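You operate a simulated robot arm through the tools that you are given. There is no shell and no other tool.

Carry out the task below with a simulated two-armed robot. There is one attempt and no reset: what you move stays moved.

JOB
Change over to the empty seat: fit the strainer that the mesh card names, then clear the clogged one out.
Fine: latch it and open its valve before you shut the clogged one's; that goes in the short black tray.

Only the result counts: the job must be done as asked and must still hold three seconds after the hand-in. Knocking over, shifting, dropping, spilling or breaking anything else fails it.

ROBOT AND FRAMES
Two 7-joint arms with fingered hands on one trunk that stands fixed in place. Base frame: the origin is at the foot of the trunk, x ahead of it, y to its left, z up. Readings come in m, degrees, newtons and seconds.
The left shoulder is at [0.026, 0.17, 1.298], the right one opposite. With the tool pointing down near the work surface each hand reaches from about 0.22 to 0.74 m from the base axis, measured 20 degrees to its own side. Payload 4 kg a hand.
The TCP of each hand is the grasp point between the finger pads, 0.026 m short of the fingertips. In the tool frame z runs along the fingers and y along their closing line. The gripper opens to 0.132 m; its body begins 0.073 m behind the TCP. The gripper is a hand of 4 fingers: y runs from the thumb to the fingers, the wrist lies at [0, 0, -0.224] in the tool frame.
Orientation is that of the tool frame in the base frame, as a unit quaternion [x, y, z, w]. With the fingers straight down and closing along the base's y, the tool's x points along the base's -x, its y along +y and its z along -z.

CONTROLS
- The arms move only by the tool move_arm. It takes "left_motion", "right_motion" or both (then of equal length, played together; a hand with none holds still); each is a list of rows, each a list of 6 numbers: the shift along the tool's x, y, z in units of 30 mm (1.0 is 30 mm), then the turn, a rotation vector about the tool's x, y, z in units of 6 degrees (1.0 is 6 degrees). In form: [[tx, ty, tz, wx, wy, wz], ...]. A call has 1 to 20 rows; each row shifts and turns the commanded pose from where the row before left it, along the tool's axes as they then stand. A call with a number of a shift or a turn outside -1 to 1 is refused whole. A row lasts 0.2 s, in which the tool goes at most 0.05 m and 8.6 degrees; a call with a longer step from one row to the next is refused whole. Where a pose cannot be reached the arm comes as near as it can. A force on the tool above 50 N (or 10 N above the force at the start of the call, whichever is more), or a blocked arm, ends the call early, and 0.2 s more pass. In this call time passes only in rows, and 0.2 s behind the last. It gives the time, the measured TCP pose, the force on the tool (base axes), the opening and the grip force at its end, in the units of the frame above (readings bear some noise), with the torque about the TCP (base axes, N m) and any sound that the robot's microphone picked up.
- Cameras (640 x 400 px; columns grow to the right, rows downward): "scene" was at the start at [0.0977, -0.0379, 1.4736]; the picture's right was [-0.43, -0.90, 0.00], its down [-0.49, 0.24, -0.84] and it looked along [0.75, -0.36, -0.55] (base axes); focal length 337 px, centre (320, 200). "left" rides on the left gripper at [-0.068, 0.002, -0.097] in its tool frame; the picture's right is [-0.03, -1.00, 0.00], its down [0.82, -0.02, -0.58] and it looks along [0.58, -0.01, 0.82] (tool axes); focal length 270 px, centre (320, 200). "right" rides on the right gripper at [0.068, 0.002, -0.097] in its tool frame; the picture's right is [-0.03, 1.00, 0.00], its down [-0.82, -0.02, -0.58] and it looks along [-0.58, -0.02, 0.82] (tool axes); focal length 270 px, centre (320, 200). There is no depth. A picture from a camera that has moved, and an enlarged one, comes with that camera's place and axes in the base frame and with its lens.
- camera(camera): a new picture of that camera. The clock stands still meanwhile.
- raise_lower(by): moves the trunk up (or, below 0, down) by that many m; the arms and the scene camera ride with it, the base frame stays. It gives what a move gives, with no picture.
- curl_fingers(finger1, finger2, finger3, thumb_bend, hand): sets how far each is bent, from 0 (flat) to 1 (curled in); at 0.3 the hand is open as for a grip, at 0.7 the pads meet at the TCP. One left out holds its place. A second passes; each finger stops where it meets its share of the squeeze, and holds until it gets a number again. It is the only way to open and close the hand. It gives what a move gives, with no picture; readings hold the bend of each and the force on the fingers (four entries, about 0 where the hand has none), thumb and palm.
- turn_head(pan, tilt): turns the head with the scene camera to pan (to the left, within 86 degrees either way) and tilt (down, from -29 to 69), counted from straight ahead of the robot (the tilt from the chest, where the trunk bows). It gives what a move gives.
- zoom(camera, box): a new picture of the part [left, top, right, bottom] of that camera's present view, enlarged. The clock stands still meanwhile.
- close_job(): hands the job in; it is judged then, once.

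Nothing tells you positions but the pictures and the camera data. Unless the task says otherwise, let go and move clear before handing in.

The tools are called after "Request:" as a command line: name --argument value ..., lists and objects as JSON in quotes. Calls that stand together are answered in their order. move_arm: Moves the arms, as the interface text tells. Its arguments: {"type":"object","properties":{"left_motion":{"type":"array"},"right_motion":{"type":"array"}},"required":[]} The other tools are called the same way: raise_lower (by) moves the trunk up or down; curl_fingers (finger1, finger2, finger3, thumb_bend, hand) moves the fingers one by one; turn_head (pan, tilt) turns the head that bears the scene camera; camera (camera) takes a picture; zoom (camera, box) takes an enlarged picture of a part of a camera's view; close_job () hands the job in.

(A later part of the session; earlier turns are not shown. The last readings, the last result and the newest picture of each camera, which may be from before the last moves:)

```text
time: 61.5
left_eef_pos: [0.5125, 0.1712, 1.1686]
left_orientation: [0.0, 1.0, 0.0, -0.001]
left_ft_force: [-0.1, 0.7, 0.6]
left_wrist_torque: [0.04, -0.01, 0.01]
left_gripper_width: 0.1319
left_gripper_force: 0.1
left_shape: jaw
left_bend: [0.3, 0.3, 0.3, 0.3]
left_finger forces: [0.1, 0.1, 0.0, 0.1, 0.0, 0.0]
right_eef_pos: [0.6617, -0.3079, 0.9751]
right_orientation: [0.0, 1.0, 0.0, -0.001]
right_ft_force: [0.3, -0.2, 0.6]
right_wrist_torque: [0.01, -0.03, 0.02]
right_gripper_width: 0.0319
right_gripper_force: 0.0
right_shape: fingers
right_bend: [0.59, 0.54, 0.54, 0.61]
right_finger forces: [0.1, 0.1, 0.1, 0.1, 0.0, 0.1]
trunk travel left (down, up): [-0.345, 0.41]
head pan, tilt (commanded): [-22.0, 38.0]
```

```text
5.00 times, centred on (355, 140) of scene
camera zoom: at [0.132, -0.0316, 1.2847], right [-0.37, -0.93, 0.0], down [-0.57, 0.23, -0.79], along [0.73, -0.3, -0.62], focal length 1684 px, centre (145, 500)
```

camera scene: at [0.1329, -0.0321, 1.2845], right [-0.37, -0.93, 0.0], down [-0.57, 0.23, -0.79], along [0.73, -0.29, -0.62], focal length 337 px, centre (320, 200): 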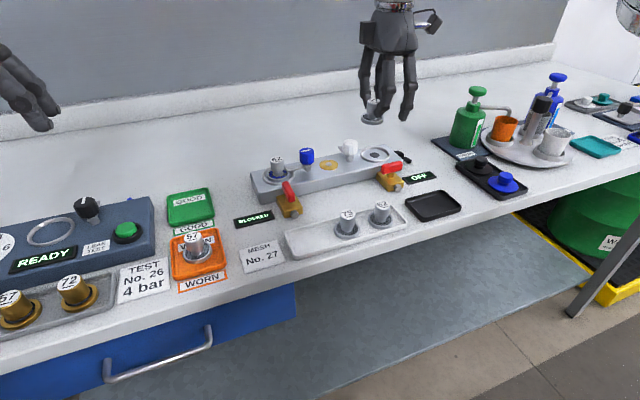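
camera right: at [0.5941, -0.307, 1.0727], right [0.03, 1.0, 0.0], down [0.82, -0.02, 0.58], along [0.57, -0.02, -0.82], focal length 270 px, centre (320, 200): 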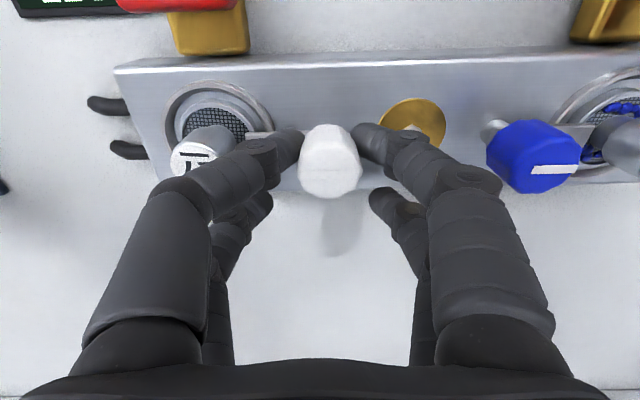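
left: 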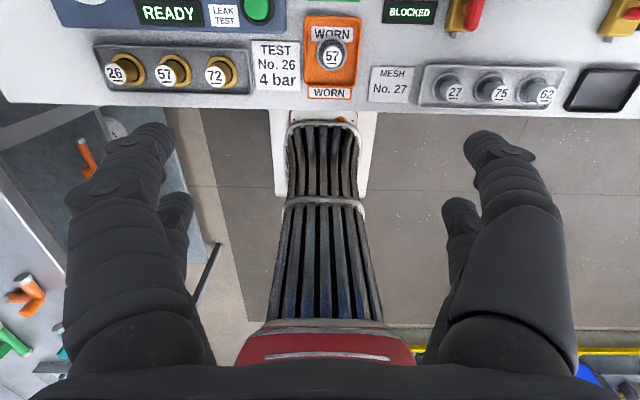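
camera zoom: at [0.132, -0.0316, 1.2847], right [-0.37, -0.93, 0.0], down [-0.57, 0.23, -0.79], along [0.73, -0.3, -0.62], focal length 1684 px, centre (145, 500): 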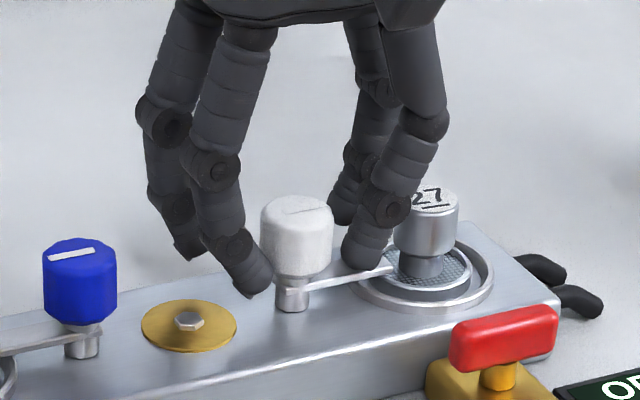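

Request:
move_arm --right_motion '[[0, 0, -0.3, 0, 0, 0], [0, 0, -0.6, 0, 0, 0], [0, 0, -0.8, 0, 0, 0], [0, 0, -0.8, 0, 0, 0]]'

Request:
zoom --camera "scene" --box '[310, 100, 420, 190]'

Request:
camera --camera "right"

```text
time: 62.5
left_eef_pos: [0.5132, 0.1719, 1.1672]
left_orientation: [0.0, 1.0, 0.0, 0.001]
left_ft_force: [0.1, 0.4, 0.4]
left_wrist_torque: [0.03, 0.01, 0.03]
left_gripper_width: 0.132
left_gripper_force: 0.1
left_shape: jaw
left_bend: [0.3, 0.3, 0.3, 0.3]
left_finger forces: [0.2, 0.1, 0.1, 0.0, 0.0, 0.1]
right_eef_pos: [0.6555, -0.312, 1.0486]
right_orientation: [0.001, 1.0, 0.0, 0.0]
right_ft_force: [-0.3, -0.6, -0.8]
right_wrist_torque: [0.06, -0.01, 0.01]
right_gripper_width: 0.0321
right_gripper_force: 0.1
right_shape: fingers
right_bend: [0.59, 0.54, 0.54, 0.61]
right_finger forces: [0.1, 0.0, 0.0, 0.1, 0.0, 0.0]
right hand out of reach, approached as far as the arm can: row 4
trunk travel left (down, up): [-0.345, 0.41]
head pan, tilt (commanded): [-22.0, 38.0]
```

```text
4.44 times, centred on (365, 145) of scene
camera zoom: at [0.1317, -0.0316, 1.2847], right [-0.37, -0.93, 0.0], down [-0.57, 0.23, -0.79], along [0.73, -0.3, -0.62], focal length 1497 px, centre (120, 444)
```

zoom: 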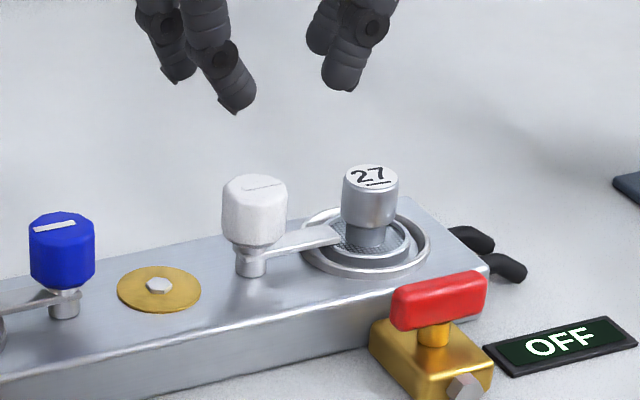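

```text
taken
camera right: at [0.5873, -0.3097, 1.147], right [0.03, 1.0, 0.0], down [0.82, -0.02, 0.58], along [0.58, -0.02, -0.82], focal length 270 px, centre (320, 200)
```

right: 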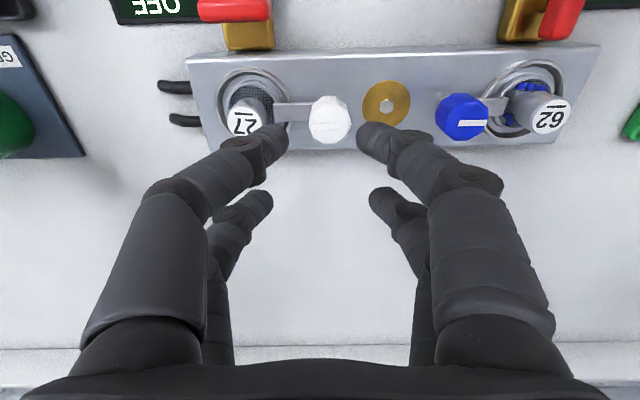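

Request:
zoom --camera "right" --box '[150, 40, 390, 190]'

Request:
zoom --camera "right" --box '[400, 0, 640, 150]'

```text
2.67 times, centred on (270, 115) of right
camera zoom: at [0.5873, -0.3097, 1.147], right [0.03, 1.0, 0.0], down [0.82, -0.02, 0.58], along [0.58, -0.02, -0.82], focal length 721 px, centre (453, 427)
```

zoom: 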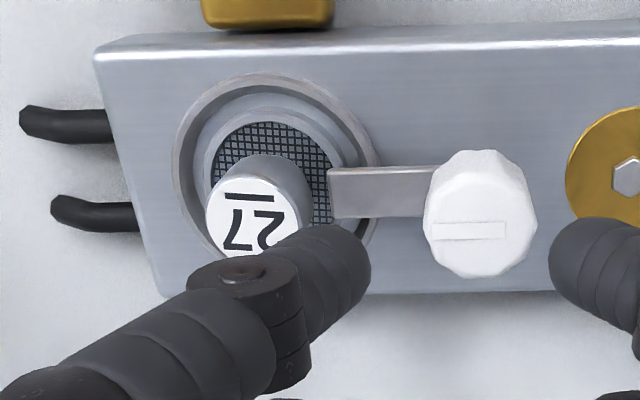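

```text
2.67 times, centred on (520, 75) of right
camera zoom: at [0.5873, -0.3097, 1.147], right [0.03, 1.0, 0.0], down [0.82, -0.02, 0.58], along [0.58, -0.02, -0.82], focal length 721 px, centre (-213, 533)
```

zoom: 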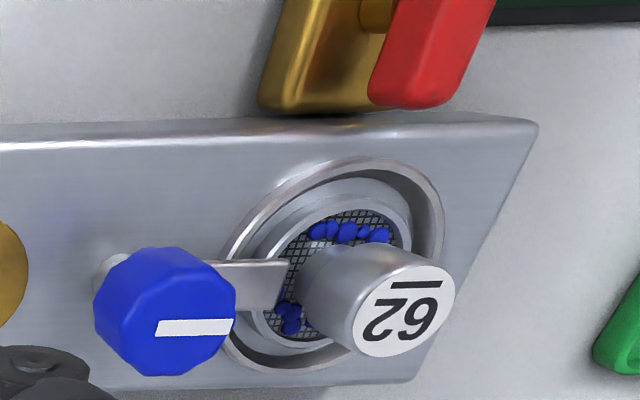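

The latch now lies across the 27's flange, mirroring the blue one. Next is the right valve: from two views its red lever is centred at about (0.586, −0.3635), top z≈0.947, lying along y (closed). I'll go above it and turn the hand to −90° so the jaws close across the lever.

Request:
move_arm --right_motion '[[0.58, -0.43, -0.2, 0, 0, 0], [0.58, -0.43, 0, 0, 0, 0], [0.58, -0.43, 0, 0, 0, 0], [0.58, -0.43, 0, 0, 0, 0], [0, 0, 0, 0, 0, -1], [0, 0, 0, 0, 0, -1], [0, 0, 0, 0, 0, -1], [0, 0, 0, 0, 0, -1], [0, 0, 0, 0, 0, -1], [0, 0, 0, 0, 0, -1], [0, 0, 0, 0, 0, -1], [0, 0, 0, 0, 0, -1], [0, 0, 0, 0, 0, -1], [0, 0, 0, 0, 0, -1], [0, 0, 0, 0, 0, -1], [0, 0, 0, 0, 0, -1], [0, 0, 0, 0, 0, -1], [0, 0, 0, 0, 0, -1], [0, 0, 0, 0, 0, -1]]'

Request:
curl_fingers --hand "right" --finger1 0.59 --finger2 0.59 --finger3 0.59 --thumb_bend 0.59

Request:
camera --camera "right"

Request:
camera --camera "scene"

```text
time: 66.5
left_eef_pos: [0.5124, 0.1732, 1.1674]
left_orientation: [0.0, 1.0, 0.0, -0.001]
left_ft_force: [-0.1, 0.0, 1.0]
left_wrist_torque: [0.0, 0.0, 0.0]
left_gripper_width: 0.1317
left_gripper_force: 0.1
left_shape: jaw
left_bend: [0.3, 0.3, 0.3, 0.3]
left_finger forces: [0.0, 0.0, 0.0, 0.0, 0.0, 0.0]
right_eef_pos: [0.5848, -0.3617, 1.0554]
right_orientation: [0.708, -0.706, -0.001, 0.001]
right_ft_force: [0.1, -0.4, 0.2]
right_wrist_torque: [-0.01, -0.01, -0.02]
right_gripper_width: 0.0319
right_gripper_force: 0.1
right_shape: fingers
right_bend: [0.59, 0.54, 0.54, 0.61]
right_finger forces: [0.0, 0.0, 0.0, 0.0, 0.1, 0.0]
trunk travel left (down, up): [-0.345, 0.41]
head pan, tilt (commanded): [-22.0, 38.0]
```

```text
time: 67.5
left_eef_pos: [0.5131, 0.1722, 1.1685]
left_orientation: [0.0, 1.0, 0.0, 0.0]
left_ft_force: [0.9, 0.2, -0.1]
left_wrist_torque: [-0.03, 0.01, -0.01]
left_gripper_width: 0.1319
left_gripper_force: 0.0
left_shape: jaw
left_bend: [0.3, 0.3, 0.3, 0.3]
left_finger forces: [0.0, 0.2, 0.1, 0.0, 0.0, 0.1]
right_eef_pos: [0.5853, -0.3615, 1.0563]
right_orientation: [-0.707, 0.708, 0.001, -0.001]
right_ft_force: [0.0, 0.2, -0.5]
right_wrist_torque: [0.02, 0.03, 0.0]
right_gripper_width: 0.0353
right_gripper_force: 0.0
right_shape: fingers
right_bend: [0.59, 0.59, 0.59, 0.59]
right_finger forces: [0.0, 0.0, 0.0, 0.0, 0.0, 0.0]
trunk travel left (down, up): [-0.345, 0.41]
head pan, tilt (commanded): [-22.0, 38.0]
```

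```text
taken
camera right: at [0.5845, -0.4298, 1.1531], right [-1.0, 0.03, 0.0], down [0.02, 0.82, 0.58], along [0.01, 0.58, -0.82], focal length 270 px, centre (320, 200)
```

right: 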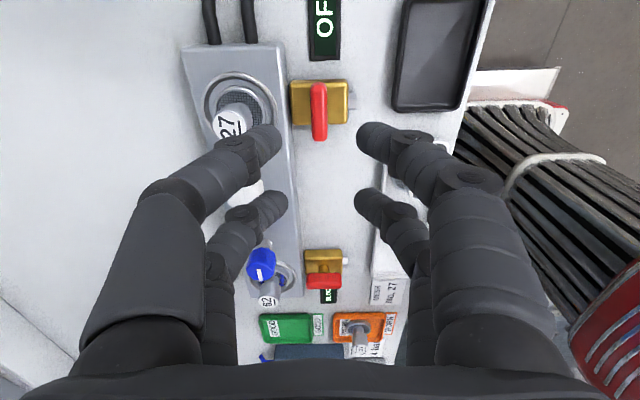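

```text
taken
camera scene: at [0.1319, -0.0317, 1.2847], right [-0.37, -0.93, 0.0], down [-0.57, 0.23, -0.79], along [0.73, -0.3, -0.62], focal length 337 px, centre (320, 200)
```

scene: 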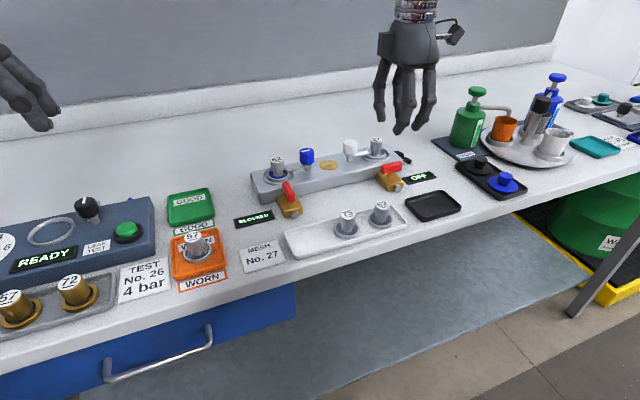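

Request:
move_arm --right_motion '[[0.08, 0, 0.6, 0, 0, 0], [0, 0, 0.6, 0, 0, 0], [0, 0, 0.6, 0, 0, 0]]'

Request:
zoom --camera "right" --box '[220, 90, 420, 240]'

Request:
zoom --camera "scene" --box '[330, 110, 440, 210]'

```text
time: 68.3
left_eef_pos: [0.5141, 0.1718, 1.1675]
left_orientation: [0.0, 1.0, 0.0, -0.001]
left_ft_force: [0.0, 0.8, 0.9]
left_wrist_torque: [0.0, -0.01, -0.01]
left_gripper_width: 0.132
left_gripper_force: 0.1
left_shape: jaw
left_bend: [0.3, 0.3, 0.3, 0.3]
left_finger forces: [0.1, 0.0, 0.0, 0.0, 0.0, 0.0]
right_eef_pos: [0.5856, -0.3649, 1.0011]
right_orientation: [-0.707, 0.707, 0.0, -0.001]
right_ft_force: [1.0, -1.0, -0.8]
right_wrist_torque: [0.01, -0.04, -0.03]
right_gripper_width: 0.0353
right_gripper_force: 0.0
right_shape: fingers
right_bend: [0.59, 0.59, 0.59, 0.59]
right_finger forces: [0.0, 0.0, 0.0, 0.0, 0.1, 0.0]
trunk travel left (down, up): [-0.345, 0.41]
head pan, tilt (commanded): [-22.0, 38.0]
```

```text
2.67 times, centred on (320, 165) of right
camera zoom: at [0.5842, -0.4327, 1.099], right [-1.0, 0.03, 0.0], down [0.02, 0.82, 0.58], along [0.01, 0.58, -0.82], focal length 721 px, centre (320, 293)
```

zoom: 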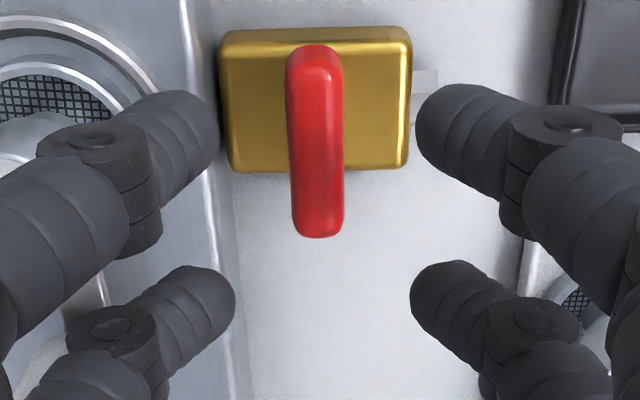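

```text
4.00 times, centred on (385, 160) of scene
camera zoom: at [0.1322, -0.0318, 1.2846], right [-0.37, -0.93, 0.0], down [-0.57, 0.23, -0.79], along [0.73, -0.3, -0.62], focal length 1348 px, centre (60, 360)
```

zoom: 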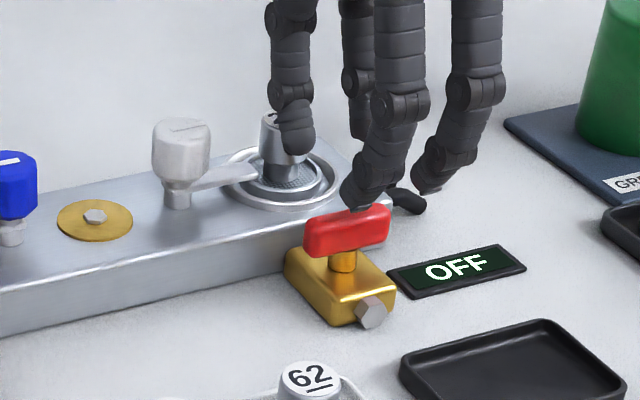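

The lever is 12 mm wide and 47 mm long, centred at (0.587, −0.364), and the TCP is within 1 mm of it. I'll narrow the jaws a bit to stay off the manifold edge and descend around it.

Request:
curl_fingers --hand "right" --finger1 0.63 --finger2 0.63 --finger3 0.63 --thumb_bend 0.63

Request:
move_arm --right_motion '[[0, 0, 0.4, 0, 0, 0], [0, 0, 0.4, 0, 0, 0], [0, 0, 0.3, 0, 0, 0]]'

Request:
zoom --camera "right" --box '[220, 90, 420, 240]'

Request:
zoom --camera "scene" --box '[330, 110, 440, 210]'

```text
time: 69.3
left_eef_pos: [0.5137, 0.1735, 1.1677]
left_orientation: [0.0, 1.0, 0.0, -0.001]
left_ft_force: [0.5, -0.6, -0.1]
left_wrist_torque: [-0.01, 0.0, 0.02]
left_gripper_width: 0.1319
left_gripper_force: 0.0
left_shape: jaw
left_bend: [0.3, 0.3, 0.3, 0.3]
left_finger forces: [0.0, 0.1, 0.1, 0.0, 0.1, 0.1]
right_eef_pos: [0.585, -0.364, 1.0012]
right_orientation: [-0.707, 0.708, 0.0, -0.001]
right_ft_force: [0.0, 0.0, -0.4]
right_wrist_torque: [0.0, -0.03, -0.01]
right_gripper_width: 0.0235
right_gripper_force: 0.0
right_shape: fingers
right_bend: [0.63, 0.63, 0.63, 0.63]
right_finger forces: [0.0, 0.1, 0.0, 0.0, 0.1, 0.0]
trunk travel left (down, up): [-0.345, 0.41]
head pan, tilt (commanded): [-22.0, 38.0]
```

```text
time: 70.1
left_eef_pos: [0.5133, 0.1719, 1.1681]
left_orientation: [0.0, 1.0, 0.0, -0.001]
left_ft_force: [0.0, -0.3, 0.0]
left_wrist_torque: [0.01, -0.02, 0.0]
left_gripper_width: 0.132
left_gripper_force: 0.1
left_shape: jaw
left_bend: [0.3, 0.3, 0.3, 0.3]
left_finger forces: [0.0, 0.1, 0.1, 0.0, 0.0, 0.0]
right_eef_pos: [0.5848, -0.3655, 0.9677]
right_orientation: [0.707, -0.707, 0.0, 0.0]
right_ft_force: [0.3, -0.5, -0.9]
right_wrist_torque: [0.01, 0.01, 0.0]
right_gripper_width: 0.0235
right_gripper_force: 0.0
right_shape: fingers
right_bend: [0.63, 0.63, 0.63, 0.63]
right_finger forces: [0.0, 0.0, 0.0, 0.0, 0.0, 0.0]
trunk travel left (down, up): [-0.345, 0.41]
head pan, tilt (commanded): [-22.0, 38.0]
```

```text
2.67 times, centred on (320, 165) of right
camera zoom: at [0.5842, -0.433, 1.0656], right [-1.0, 0.03, 0.0], down [0.02, 0.82, 0.58], along [0.01, 0.58, -0.82], focal length 721 px, centre (320, 293)
```

zoom: 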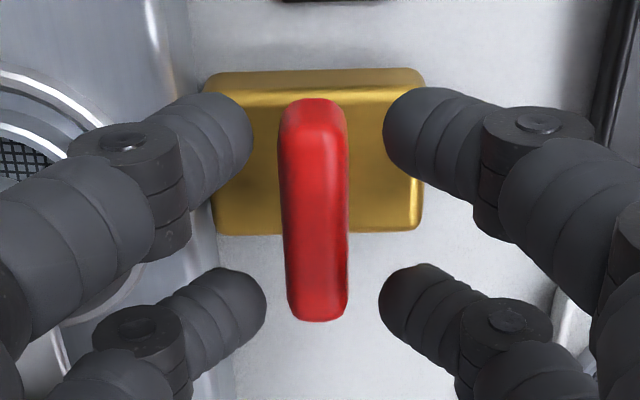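

```text
4.00 times, centred on (385, 160) of scene
camera zoom: at [0.1321, -0.0317, 1.2847], right [-0.37, -0.93, 0.0], down [-0.57, 0.23, -0.79], along [0.73, -0.3, -0.62], focal length 1348 px, centre (60, 360)
```

zoom: 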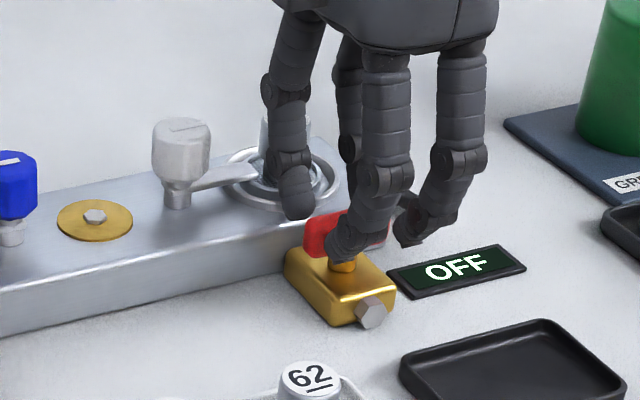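

The fingertips are at lever height on both sides, so I'll close all four fingers on it.

Request:
curl_fingers --hand "right" --finger1 0.8 --finger2 0.8 --finger3 0.8 --thumb_bend 0.8

Request:
zoom --camera "right" --box '[220, 90, 420, 240]'

Request:
zoom --camera "scene" --box '[330, 110, 440, 210]'

```text
time: 71.1
left_eef_pos: [0.5142, 0.1719, 1.1675]
left_orientation: [0.0, 1.0, 0.0, -0.001]
left_ft_force: [-0.9, 0.2, -0.1]
left_wrist_torque: [-0.02, -0.01, 0.0]
left_gripper_width: 0.1319
left_gripper_force: 0.1
left_shape: jaw
left_bend: [0.3, 0.3, 0.3, 0.3]
left_finger forces: [0.1, 0.0, 0.0, 0.1, 0.0, 0.0]
right_eef_pos: [0.5857, -0.3652, 0.9669]
right_orientation: [-0.707, 0.707, 0.001, -0.001]
right_ft_force: [7.8, 2.3, -11.2]
right_wrist_torque: [0.05, -0.11, 0.13]
right_gripper_width: 0.0082
right_gripper_force: 19.9
right_shape: fingers
right_bend: [0.71, 0.71, 0.71, 0.66]
right_finger forces: [8.2, 8.1, 7.6, 0.0, 15.9, 0.0]
trunk travel left (down, up): [-0.345, 0.41]
head pan, tilt (commanded): [-22.0, 38.0]
```

```text
2.67 times, centred on (320, 165) of right
camera zoom: at [0.5855, -0.4331, 1.0647], right [-1.0, 0.03, 0.0], down [0.02, 0.82, 0.58], along [0.01, 0.58, -0.82], focal length 721 px, centre (320, 293)
```

zoom: 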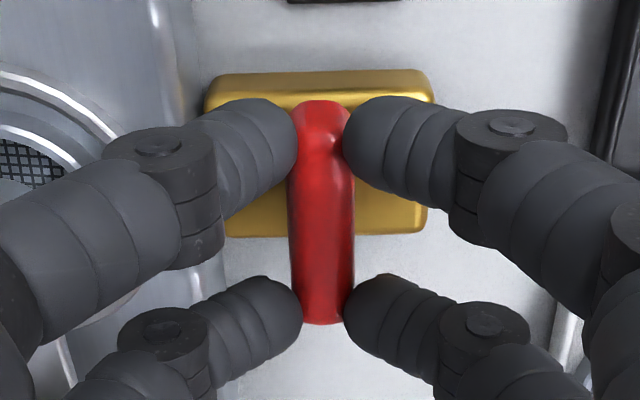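

```text
4.00 times, centred on (385, 160) of scene
camera zoom: at [0.1339, -0.0319, 1.2844], right [-0.37, -0.93, 0.0], down [-0.57, 0.23, -0.79], along [0.73, -0.29, -0.62], focal length 1348 px, centre (60, 360)
```

zoom: 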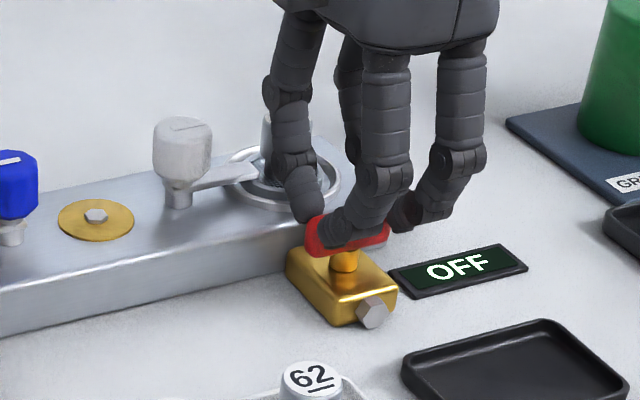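

The lever is held by all four fingers. I'll test a small clockwise turn to find its direction of travel.

Request:
move_arm --right_motion '[[0, 0, 0, 0, 0, 0.7], [0, 0, 0, 0, 0, 0.7]]'

Request:
zoom --camera "right" --box '[220, 90, 420, 240]'

```text
time: 71.7
left_eef_pos: [0.5147, 0.1727, 1.1677]
left_orientation: [0.0, 1.0, -0.001, 0.0]
left_ft_force: [0.5, 0.0, -0.6]
left_wrist_torque: [-0.01, -0.01, 0.0]
left_gripper_width: 0.1319
left_gripper_force: 0.0
left_shape: jaw
left_bend: [0.3, 0.3, 0.3, 0.3]
left_finger forces: [0.0, 0.0, 0.0, 0.1, 0.0, 0.1]
right_eef_pos: [0.5871, -0.3652, 0.9698]
right_orientation: [-0.653, 0.757, -0.001, 0.0]
right_ft_force: [8.0, -1.5, -1.2]
right_wrist_torque: [0.03, -0.14, 0.35]
right_gripper_width: 0.0062
right_gripper_force: 17.8
right_shape: fingers
right_bend: [0.73, 0.71, 0.73, 0.65]
right_finger forces: [7.4, 7.5, 6.7, 0.0, 13.7, 0.0]
trunk travel left (down, up): [-0.345, 0.41]
head pan, tilt (commanded): [-22.0, 38.0]
```

```text
2.67 times, centred on (320, 165) of right
camera zoom: at [0.5751, -0.4322, 1.0671], right [-0.98, 0.17, 0.0], down [0.14, 0.8, 0.58], along [0.1, 0.57, -0.82], focal length 721 px, centre (320, 293)
```

zoom: 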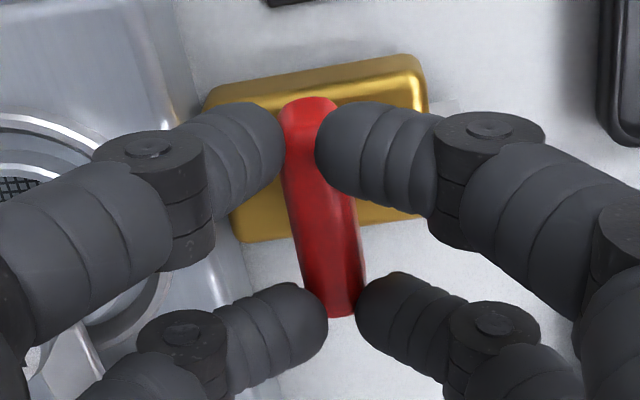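

The lever stayed with the valve body, and torque rose to 0.35 N·m, so clockwise is against its stop. I'll turn the other way to test counter-clockwise.

Request:
move_arm --right_motion '[[0, 0, 0, 0, 0, -0.7], [0, 0, 0, 0, 0, -0.7], [0, 0, 0, 0, 0, -0.7], [0, 0, 0, 0, 0, -0.7]]'

Request:
zoom --camera "right" --box '[220, 90, 420, 240]'

```text
time: 72.7
left_eef_pos: [0.5119, 0.1723, 1.1679]
left_orientation: [0.0, 1.0, 0.0, -0.001]
left_ft_force: [-0.2, -0.6, 0.5]
left_wrist_torque: [-0.02, 0.0, 0.01]
left_gripper_width: 0.132
left_gripper_force: 0.1
left_shape: jaw
left_bend: [0.3, 0.3, 0.3, 0.3]
left_finger forces: [0.0, 0.1, 0.0, 0.0, 0.0, 0.0]
right_eef_pos: [0.5875, -0.3646, 0.9705]
right_orientation: [0.757, -0.654, 0.002, 0.0]
right_ft_force: [8.5, -2.3, 20.6]
right_wrist_torque: [-0.01, -0.22, -0.01]
right_gripper_width: 0.0002
right_gripper_force: 26.4
right_shape: fingers
right_bend: [0.73, 0.73, 0.73, 0.73]
right_finger forces: [11.5, 8.2, 15.5, 0.0, 17.4, 0.0]
trunk travel left (down, up): [-0.345, 0.41]
head pan, tilt (commanded): [-22.0, 38.0]
```

```text
2.67 times, centred on (320, 165) of right
camera zoom: at [0.5943, -0.4322, 1.0686], right [-0.99, -0.12, 0.0], down [-0.1, 0.81, 0.58], along [-0.07, 0.57, -0.82], focal length 721 px, centre (320, 293)
```

zoom: 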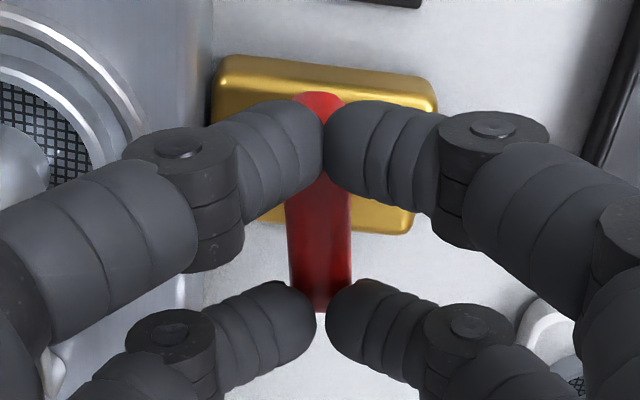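

The fingers slid up over the rounded lever top, so I gripped too high. I'll open and check whether the lever moved.

Request:
curl_fingers --hand "right" --finger1 0.62 --finger2 0.62 --finger3 0.62 --thumb_bend 0.62

Request:
zoom --camera "right" --box '[220, 90, 420, 240]'

Request:
zoom --camera "scene" --box '[330, 110, 440, 210]'

```text
time: 73.7
left_eef_pos: [0.5113, 0.173, 1.1691]
left_orientation: [-0.001, 1.0, -0.001, 0.0]
left_ft_force: [-0.1, 0.1, 0.1]
left_wrist_torque: [0.01, 0.0, 0.0]
left_gripper_width: 0.1317
left_gripper_force: 0.0
left_shape: jaw
left_bend: [0.3, 0.3, 0.3, 0.3]
left_finger forces: [0.0, 0.0, 0.1, 0.1, 0.0, 0.0]
right_eef_pos: [0.5844, -0.3652, 0.9717]
right_orientation: [0.756, -0.654, 0.002, -0.001]
right_ft_force: [3.4, -2.9, 30.5]
right_wrist_torque: [-0.59, -0.4, 0.01]
right_gripper_width: 0.0141
right_gripper_force: 17.0
right_shape: fingers
right_bend: [0.62, 0.62, 0.62, 0.66]
right_finger forces: [0.0, 0.1, 0.0, 0.0, 33.6, 0.1]
trunk travel left (down, up): [-0.345, 0.41]
head pan, tilt (commanded): [-22.0, 38.0]
```

```text
2.67 times, centred on (320, 165) of right
camera zoom: at [0.5923, -0.432, 1.0692], right [-0.99, -0.12, 0.0], down [-0.1, 0.81, 0.58], along [-0.07, 0.57, -0.82], focal length 721 px, centre (320, 293)
```

zoom: 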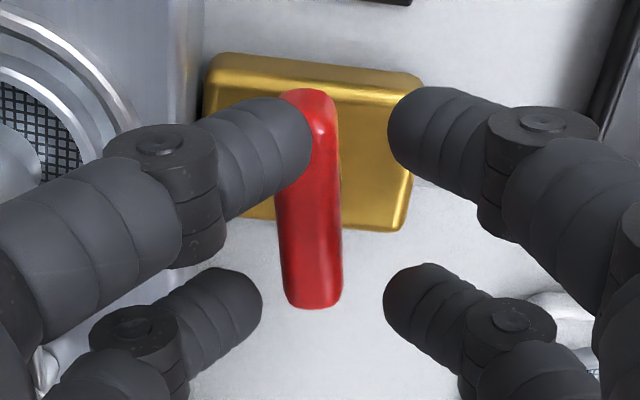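

```text
4.00 times, centred on (385, 160) of scene
camera zoom: at [0.1293, -0.0305, 1.2851], right [-0.37, -0.93, 0.0], down [-0.57, 0.23, -0.79], along [0.73, -0.3, -0.61], focal length 1348 px, centre (60, 360)
```

zoom: 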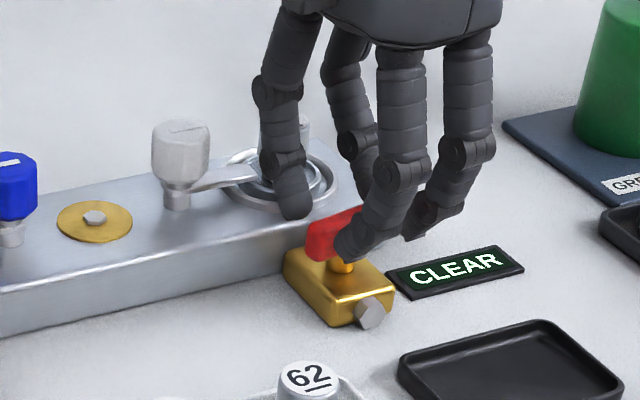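

Good news: the display now reads CLEAR, so counter-clockwise is the opening direction. The thumb is resting on the lever's top, so I'll lift off at once.

Request:
move_arm --right_motion '[[0, 0, -0.4, 0, 0, 0], [0, 0, -0.6, 0, 0, 0], [0, 0, -0.6, 0, 0, 0]]'

Request:
zoom --camera "right" --box '[220, 70, 420, 220]'

Request:
zoom --camera "scene" --box '[330, 110, 440, 210]'

```text
time: 74.5
left_eef_pos: [0.5142, 0.172, 1.1679]
left_orientation: [0.0, 1.0, 0.0, -0.001]
left_ft_force: [0.1, -0.2, -0.9]
left_wrist_torque: [0.03, -0.03, -0.01]
left_gripper_width: 0.1318
left_gripper_force: 0.0
left_shape: jaw
left_bend: [0.3, 0.3, 0.3, 0.3]
left_finger forces: [0.0, 0.0, 0.0, 0.0, 0.1, 0.0]
right_eef_pos: [0.5843, -0.3652, 1.0135]
right_orientation: [0.757, -0.654, -0.001, 0.0]
right_ft_force: [0.1, 0.1, -0.5]
right_wrist_torque: [0.01, 0.01, 0.0]
right_gripper_width: 0.0254
right_gripper_force: 0.0
right_shape: fingers
right_bend: [0.62, 0.62, 0.62, 0.62]
right_finger forces: [0.0, 0.0, 0.0, 0.0, 0.0, 0.0]
trunk travel left (down, up): [-0.345, 0.41]
head pan, tilt (commanded): [-22.0, 38.0]
```

```text
2.67 times, centred on (320, 145) of right
camera zoom: at [0.5935, -0.4324, 1.1121], right [-0.99, -0.12, 0.0], down [-0.1, 0.81, 0.58], along [-0.07, 0.57, -0.82], focal length 721 px, centre (320, 347)
```

zoom: 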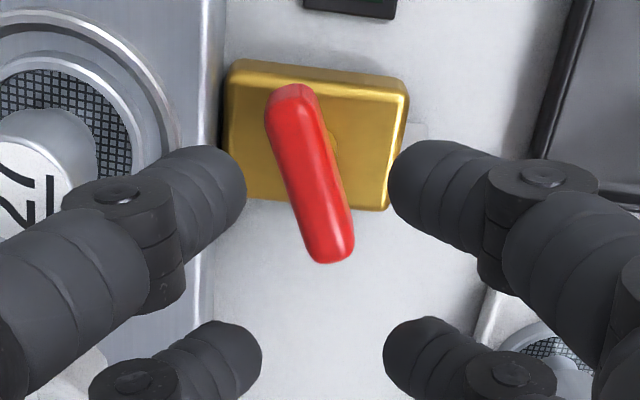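

```text
4.00 times, centred on (385, 160) of scene
camera zoom: at [0.1319, -0.0316, 1.2846], right [-0.37, -0.93, 0.0], down [-0.57, 0.23, -0.79], along [0.73, -0.3, -0.62], focal length 1348 px, centre (60, 360)
```

zoom: 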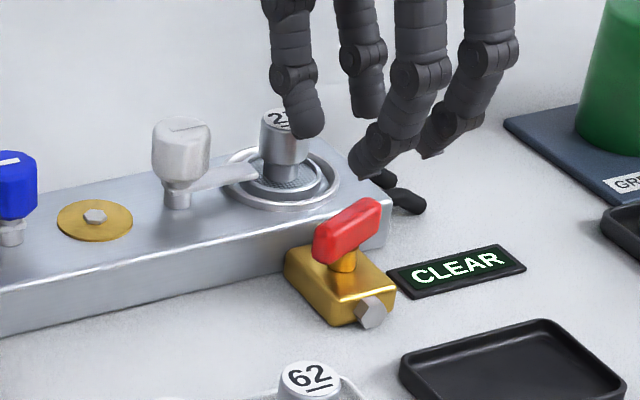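

CLEAR shows and the lever has turned about 20° counter-clockwise; I want it fully open, along x. I'll test at a safe height whether the wrist can keep turning counter-clockwise from here.

Request:
move_arm --right_motion '[[0, 0, -0.7, 0, 0, 0], [0, 0, -0.7, 0, 0, -1], [0, 0, 0, 0, 0, -1], [0, 0, 0, 0, 0, -1], [0, 0, 0, 0, 0, -1], [0, 0, 0, 0, 0, -1], [0, 0, 0, 0, 0, -1]]'

```text
time: 76.1
left_eef_pos: [0.5138, 0.1718, 1.1667]
left_orientation: [0.0, 1.0, 0.001, -0.001]
left_ft_force: [0.4, 0.0, 0.8]
left_wrist_torque: [0.02, 0.03, 0.01]
left_gripper_width: 0.132
left_gripper_force: 0.1
left_shape: jaw
left_bend: [0.3, 0.3, 0.3, 0.3]
left_finger forces: [0.1, 0.0, 0.0, 0.0, 0.0, 0.0]
right_eef_pos: [0.5844, -0.3645, 1.0577]
right_orientation: [0.922, -0.387, 0.0, 0.001]
right_ft_force: [0.4, 0.2, -0.3]
right_wrist_torque: [0.02, -0.01, -0.01]
right_gripper_width: 0.0253
right_gripper_force: 0.2
right_shape: fingers
right_bend: [0.62, 0.62, 0.62, 0.62]
right_finger forces: [0.0, 0.0, 0.0, 0.0, 0.1, 0.1]
trunk travel left (down, up): [-0.345, 0.41]
head pan, tilt (commanded): [-22.0, 38.0]
```

Request:
move_arm --right_motion '[[0, 0, 0, 0, 0, -1], [0, 0, 0, 0, 0, -1], [0, 0, 0, 0, 0, -1], [0, 0, 0, 0, 0, -1]]'

Request:
move_arm --right_motion '[[0, 0, 0, 0, 0, -1], [0, 0, 0, 0, 0, -1], [0, 0, 0, 0, 0, -1], [0, 0, 0, 0, 0, -0.7]]'

Request:
camera --camera "right"

Request:
camera --camera "scene"

```text
time: 77.1
left_eef_pos: [0.5129, 0.1719, 1.1677]
left_orientation: [-0.001, 1.0, 0.0, -0.002]
left_ft_force: [0.2, 0.2, 0.3]
left_wrist_torque: [0.0, -0.02, -0.04]
left_gripper_width: 0.1319
left_gripper_force: 0.0
left_shape: jaw
left_bend: [0.3, 0.3, 0.3, 0.3]
left_finger forces: [0.1, 0.0, 0.0, 0.1, 0.0, 0.0]
right_eef_pos: [0.5845, -0.3659, 1.058]
right_orientation: [0.982, -0.187, 0.0, 0.001]
right_ft_force: [0.0, -0.1, -0.3]
right_wrist_torque: [-0.03, -0.03, 0.0]
right_gripper_width: 0.0255
right_gripper_force: 0.0
right_shape: fingers
right_bend: [0.62, 0.62, 0.62, 0.62]
right_finger forces: [0.1, 0.1, 0.1, 0.1, 0.1, 0.1]
trunk travel left (down, up): [-0.345, 0.41]
head pan, tilt (commanded): [-22.0, 38.0]
```

```text
time: 78.1
left_eef_pos: [0.5128, 0.1725, 1.1673]
left_orientation: [0.0, 1.0, 0.001, -0.001]
left_ft_force: [0.1, 0.0, -0.3]
left_wrist_torque: [-0.01, -0.01, -0.02]
left_gripper_width: 0.132
left_gripper_force: 0.1
left_shape: jaw
left_bend: [0.3, 0.3, 0.3, 0.3]
left_finger forces: [0.1, 0.1, 0.0, 0.0, 0.0, 0.1]
right_eef_pos: [0.5853, -0.3654, 1.0587]
right_orientation: [1.0, 0.005, -0.001, 0.0]
right_ft_force: [0.3, 0.1, -0.7]
right_wrist_torque: [-0.01, -0.03, 0.01]
right_gripper_width: 0.0254
right_gripper_force: 0.0
right_shape: fingers
right_bend: [0.62, 0.62, 0.62, 0.62]
right_finger forces: [0.0, 0.1, 0.0, 0.1, 0.1, 0.0]
trunk travel left (down, up): [-0.345, 0.41]
head pan, tilt (commanded): [-22.0, 38.0]
```

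```text
taken
camera right: at [0.6542, -0.3656, 1.156], right [-0.01, -1.0, 0.0], down [-0.82, 0.01, 0.58], along [-0.58, 0.01, -0.82], focal length 270 px, centre (320, 200)
```

right: 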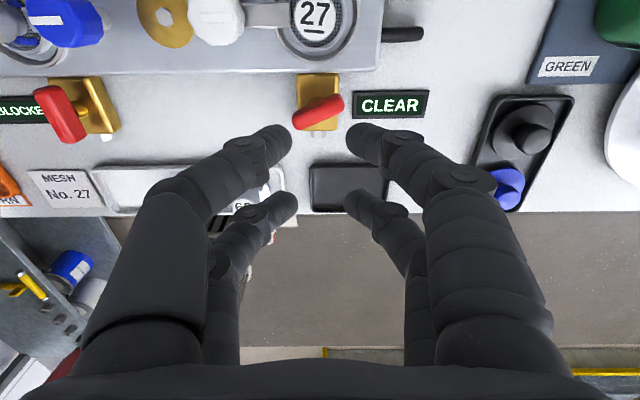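

```text
taken
camera scene: at [0.1319, -0.0317, 1.2847], right [-0.37, -0.93, 0.0], down [-0.57, 0.23, -0.79], along [0.73, -0.3, -0.62], focal length 337 px, centre (320, 200)
```

scene: 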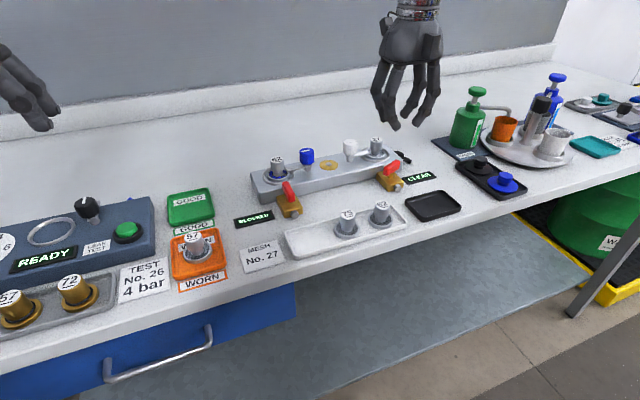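

The wrist reaches −180°, so I'll grip the lever at −110° (its present angle) and turn counter-clockwise to −180°. This time I'll grip about 8 mm deeper.

Request:
move_arm --right_motion '[[0, 0, 0, 0, 0, 1], [0, 0, 0, 0, 0, 1], [0, 0, 0, 0, 0, 1], [0, 0, 0, 0, 0, 1], [0, 0, 0, 0, 0, 1], [0, 0, 0, 0, 0, 1], [0, 0, 0, 0, 0, 1], [0, 0, 0, 0, 0, 1], [0, 0, 0, 0, 0, 1], [0, 0, 0, 0, 0, 1], [0, 0, 0, 0, 0, 1], [-0.15, 0, 0, 0, 0, 0.6]]'

Request:
move_arm --right_motion '[[0, 0, 0.7, 0, 0, 0], [0, 0, 0.7, 0, 0, 0], [0, 0, 0.5, 0, 0, 0]]'

Request:
zoom --camera "right" --box '[220, 80, 420, 230]'

Request:
zoom --camera "scene" --box '[330, 110, 440, 210]'

```text
time: 80.7
left_eef_pos: [0.513, 0.1731, 1.1678]
left_orientation: [0.001, 1.0, 0.0, 0.0]
left_ft_force: [0.4, 0.5, 0.0]
left_wrist_torque: [0.02, -0.03, -0.01]
left_gripper_width: 0.1316
left_gripper_force: 0.1
left_shape: jaw
left_bend: [0.3, 0.3, 0.3, 0.3]
left_finger forces: [0.0, 0.0, 0.1, 0.0, 0.0, 0.0]
right_eef_pos: [0.5827, -0.3617, 1.0576]
right_orientation: [0.824, -0.567, 0.0, 0.001]
right_ft_force: [0.6, -0.8, 0.6]
right_wrist_torque: [0.04, -0.02, -0.02]
right_gripper_width: 0.0253
right_gripper_force: 0.0
right_shape: fingers
right_bend: [0.62, 0.62, 0.62, 0.62]
right_finger forces: [0.1, 0.0, 0.0, 0.0, 0.1, 0.0]
trunk travel left (down, up): [-0.345, 0.41]
head pan, tilt (commanded): [-22.0, 38.0]
```

```text
time: 81.5
left_eef_pos: [0.5121, 0.1711, 1.1672]
left_orientation: [0.0, 1.0, 0.0, -0.001]
left_ft_force: [0.5, 0.1, -0.9]
left_wrist_torque: [0.01, -0.03, 0.0]
left_gripper_width: 0.1321
left_gripper_force: 0.0
left_shape: jaw
left_bend: [0.3, 0.3, 0.3, 0.3]
left_finger forces: [0.1, 0.0, 0.1, 0.0, 0.1, 0.0]
right_eef_pos: [0.5831, -0.3603, 1.001]
right_orientation: [0.824, -0.567, -0.001, 0.001]
right_ft_force: [-0.6, 0.8, -1.0]
right_wrist_torque: [0.0, -0.03, -0.01]
right_gripper_width: 0.0254
right_gripper_force: 0.0
right_shape: fingers
right_bend: [0.62, 0.62, 0.62, 0.62]
right_finger forces: [0.1, 0.0, 0.0, 0.0, 0.0, 0.0]
trunk travel left (down, up): [-0.345, 0.41]
head pan, tilt (commanded): [-22.0, 38.0]
```

```text
2.67 times, centred on (320, 155) of right
camera zoom: at [0.6074, -0.4246, 1.0986], right [-0.94, -0.33, 0.0], down [-0.27, 0.77, 0.58], along [-0.19, 0.54, -0.82], focal length 721 px, centre (320, 320)
```

zoom: 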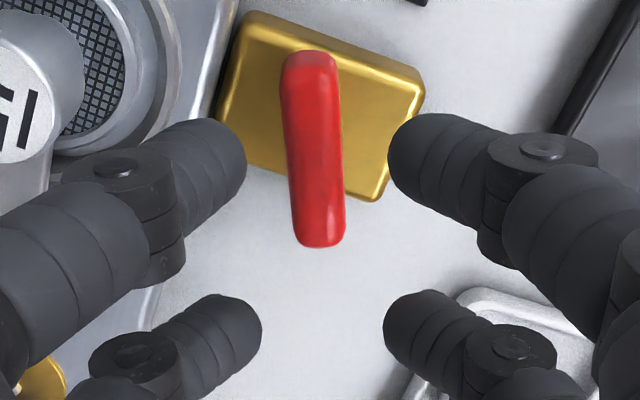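

```text
4.00 times, centred on (385, 160) of scene
camera zoom: at [0.1321, -0.0318, 1.2847], right [-0.37, -0.93, 0.0], down [-0.57, 0.23, -0.79], along [0.73, -0.3, -0.62], focal length 1348 px, centre (60, 360)
```

zoom: 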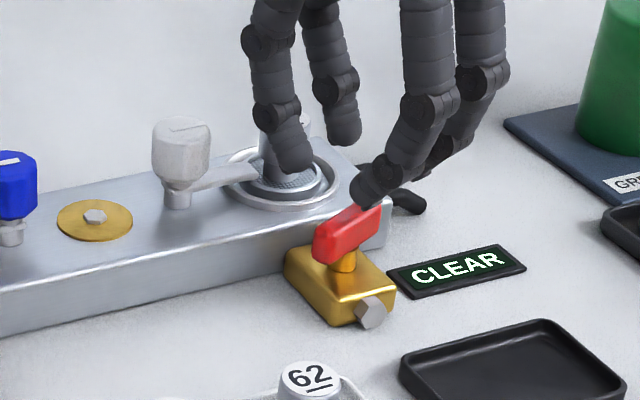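

The lever lies along the tool's x axis, centred between the jaws. I'll narrow the jaws and descend to about z 0.959.

Request:
curl_fingers --hand "right" --finger1 0.64 --finger2 0.64 --finger3 0.64 --thumb_bend 0.64

Request:
move_arm --right_motion '[[0, -0.02, 0.5, 0, 0, 0], [0, 0, 0.5, 0, 0, 0]]'

Request:
move_arm --right_motion '[[0, 0, 0.2, 0, 0, 0], [0, 0, 0.2, 0, 0, 0]]'

Request:
zoom --camera "right" --box '[220, 80, 420, 230]'

Request:
zoom --camera "scene" --box '[340, 120, 430, 200]'

```text
time: 82.5
left_eef_pos: [0.5129, 0.1721, 1.1671]
left_orientation: [0.001, 1.0, -0.001, -0.001]
left_ft_force: [0.9, -0.3, 0.3]
left_wrist_torque: [0.0, 0.0, -0.02]
left_gripper_width: 0.1319
left_gripper_force: 0.1
left_shape: jaw
left_bend: [0.3, 0.3, 0.3, 0.3]
left_finger forces: [0.1, 0.1, 0.1, 0.0, 0.0, 0.0]
right_eef_pos: [0.5844, -0.3608, 1.0011]
right_orientation: [0.824, -0.567, -0.001, 0.001]
right_ft_force: [-1.2, -0.3, -0.3]
right_wrist_torque: [0.0, 0.02, 0.01]
right_gripper_width: 0.0203
right_gripper_force: 0.0
right_shape: fingers
right_bend: [0.64, 0.64, 0.64, 0.64]
right_finger forces: [0.1, 0.0, 0.0, 0.0, 0.0, 0.1]
trunk travel left (down, up): [-0.345, 0.41]
head pan, tilt (commanded): [-22.0, 38.0]
```

```text
time: 83.1
left_eef_pos: [0.5123, 0.1724, 1.1678]
left_orientation: [0.001, 1.0, -0.001, 0.0]
left_ft_force: [-0.2, -0.3, 0.1]
left_wrist_torque: [0.0, 0.02, 0.02]
left_gripper_width: 0.1321
left_gripper_force: 0.1
left_shape: jaw
left_bend: [0.3, 0.3, 0.3, 0.3]
left_finger forces: [0.0, 0.0, 0.0, 0.0, 0.1, 0.0]
right_eef_pos: [0.5821, -0.3605, 0.9709]
right_orientation: [0.824, -0.567, -0.001, 0.001]
right_ft_force: [-0.1, 0.5, 0.7]
right_wrist_torque: [0.01, -0.01, 0.0]
right_gripper_width: 0.0201
right_gripper_force: 0.0
right_shape: fingers
right_bend: [0.64, 0.64, 0.64, 0.64]
right_finger forces: [0.1, 0.0, 0.0, 0.0, 0.1, 0.0]
trunk travel left (down, up): [-0.345, 0.41]
head pan, tilt (commanded): [-22.0, 38.0]
```

```text
time: 83.7
left_eef_pos: [0.5145, 0.1727, 1.1662]
left_orientation: [0.001, 1.0, 0.0, -0.002]
left_ft_force: [0.6, -0.2, -0.2]
left_wrist_torque: [0.0, -0.01, 0.0]
left_gripper_width: 0.1321
left_gripper_force: 0.0
left_shape: jaw
left_bend: [0.3, 0.3, 0.3, 0.3]
left_finger forces: [0.0, 0.0, 0.0, 0.1, 0.0, 0.0]
right_eef_pos: [0.5828, -0.3613, 0.9597]
right_orientation: [0.824, -0.566, 0.0, 0.002]
right_ft_force: [-0.5, 0.5, 0.5]
right_wrist_torque: [-0.01, 0.0, -0.02]
right_gripper_width: 0.0203
right_gripper_force: 0.1
right_shape: fingers
right_bend: [0.64, 0.64, 0.64, 0.64]
right_finger forces: [0.0, 0.0, 0.1, 0.1, 0.1, 0.0]
trunk travel left (down, up): [-0.345, 0.41]
head pan, tilt (commanded): [-22.0, 38.0]
```

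```text
2.67 times, centred on (320, 155) of right
camera zoom: at [0.6065, -0.4249, 1.0573], right [-0.94, -0.33, 0.0], down [-0.27, 0.77, 0.58], along [-0.19, 0.54, -0.82], focal length 721 px, centre (320, 320)
```

zoom: 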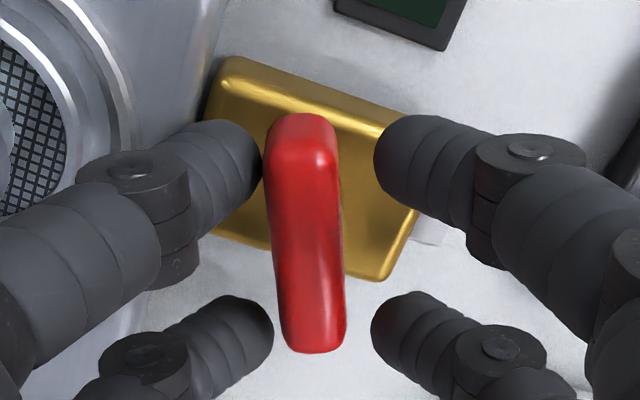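

```text
5.00 times, centred on (385, 160) of scene
camera zoom: at [0.1319, -0.0317, 1.2847], right [-0.37, -0.93, 0.0], down [-0.57, 0.23, -0.79], along [0.73, -0.3, -0.62], focal length 1684 px, centre (-5, 400)
```

zoom: 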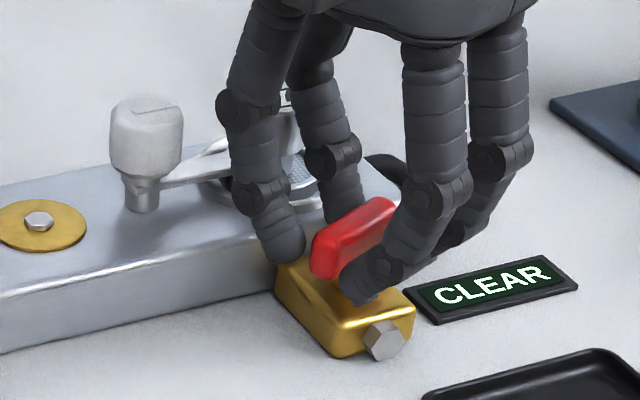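

The fingertips now reach below the lever on both sides with no contact yet. I'll close.

Request:
curl_fingers --hand "right" --finger1 0.78 --finger2 0.78 --finger3 0.78 --thumb_bend 0.78

Request:
zoom --camera "right" --box '[220, 80, 420, 230]'

```text
time: 84.7
left_eef_pos: [0.5143, 0.1723, 1.1665]
left_orientation: [0.0, 1.0, 0.001, -0.001]
left_ft_force: [-0.3, -0.6, 0.6]
left_wrist_torque: [0.0, -0.01, 0.02]
left_gripper_width: 0.1322
left_gripper_force: 0.0
left_shape: jaw
left_bend: [0.3, 0.3, 0.3, 0.3]
left_finger forces: [0.0, 0.1, 0.1, 0.1, 0.0, 0.0]
right_eef_pos: [0.5841, -0.3598, 0.958]
right_orientation: [0.824, -0.567, -0.001, 0.001]
right_ft_force: [7.7, 3.9, -13.0]
right_wrist_torque: [0.13, -0.15, 0.07]
right_gripper_width: 0.0085
right_gripper_force: 17.7
right_shape: fingers
right_bend: [0.72, 0.72, 0.71, 0.66]
right_finger forces: [7.9, 6.2, 8.7, 0.0, 14.5, 0.0]
trunk travel left (down, up): [-0.345, 0.41]
head pan, tilt (commanded): [-22.0, 38.0]
```

```text
2.67 times, centred on (320, 155) of right
camera zoom: at [0.6079, -0.4246, 1.0558], right [-0.94, -0.33, 0.0], down [-0.27, 0.77, 0.58], along [-0.2, 0.54, -0.82], focal length 721 px, centre (320, 320)
```

zoom: 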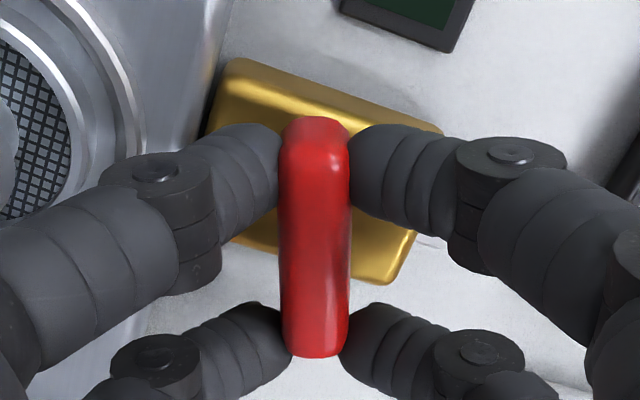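

Firm grip with the lever centred. I'll turn counter-clockwise a few steps.

Request:
move_arm --right_motion '[[0.001, 0.019, 0, 0, 0, -1], [0.001, 0.019, 0, 0, 0, -1], [0.001, 0.019, 0, 0, 0, -1]]'

Request:
zoom --camera "right" --box '[220, 80, 420, 230]'

Request:
zoom --camera "scene" --box '[340, 120, 430, 200]'

```text
time: 85.5
left_eef_pos: [0.5159, 0.172, 1.1675]
left_orientation: [0.0, 1.0, 0.0, -0.001]
left_ft_force: [-0.5, 0.8, 0.1]
left_wrist_torque: [-0.06, 0.02, 0.0]
left_gripper_width: 0.132
left_gripper_force: 0.0
left_shape: jaw
left_bend: [0.3, 0.3, 0.3, 0.3]
left_finger forces: [0.1, 0.1, 0.2, 0.0, 0.1, 0.1]
right_eef_pos: [0.5832, -0.3625, 0.9579]
right_orientation: [0.903, -0.43, 0.0, 0.001]
right_ft_force: [10.1, 5.1, -12.5]
right_wrist_torque: [0.11, -0.18, 0.02]
right_gripper_width: 0.0086
right_gripper_force: 18.0
right_shape: fingers
right_bend: [0.72, 0.72, 0.71, 0.66]
right_finger forces: [7.7, 5.7, 9.0, 0.0, 14.7, 0.0]
trunk travel left (down, up): [-0.345, 0.41]
head pan, tilt (commanded): [-22.0, 38.0]
```

```text
2.67 times, centred on (320, 155) of right
camera zoom: at [0.6257, -0.4149, 1.0559], right [-0.79, -0.61, 0.0], down [-0.5, 0.65, 0.58], along [-0.35, 0.46, -0.82], focal length 721 px, centre (320, 320)
```

zoom: 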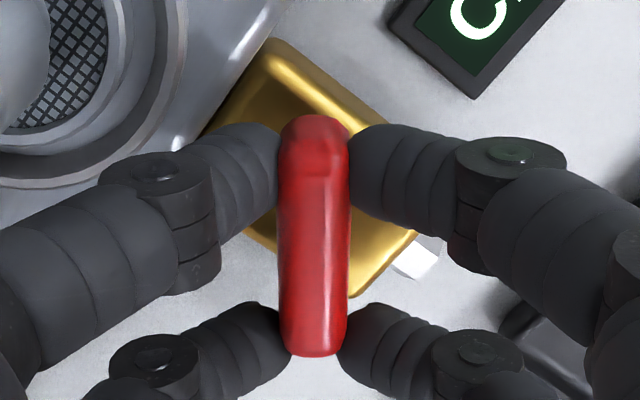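

```text
5.00 times, centred on (385, 160) of scene
camera zoom: at [0.1342, -0.0316, 1.2844], right [-0.37, -0.93, 0.0], down [-0.57, 0.23, -0.79], along [0.73, -0.3, -0.62], focal length 1684 px, centre (-5, 400)
```

zoom: 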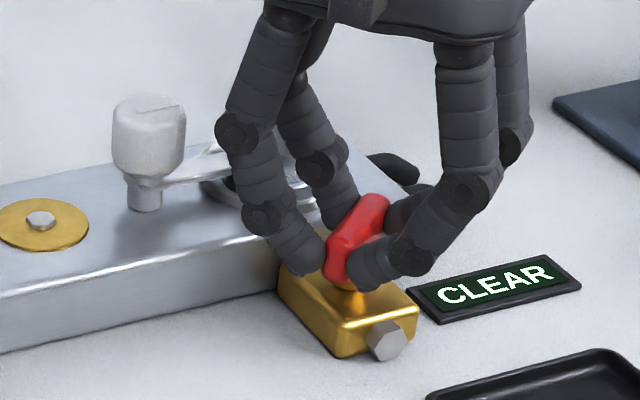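

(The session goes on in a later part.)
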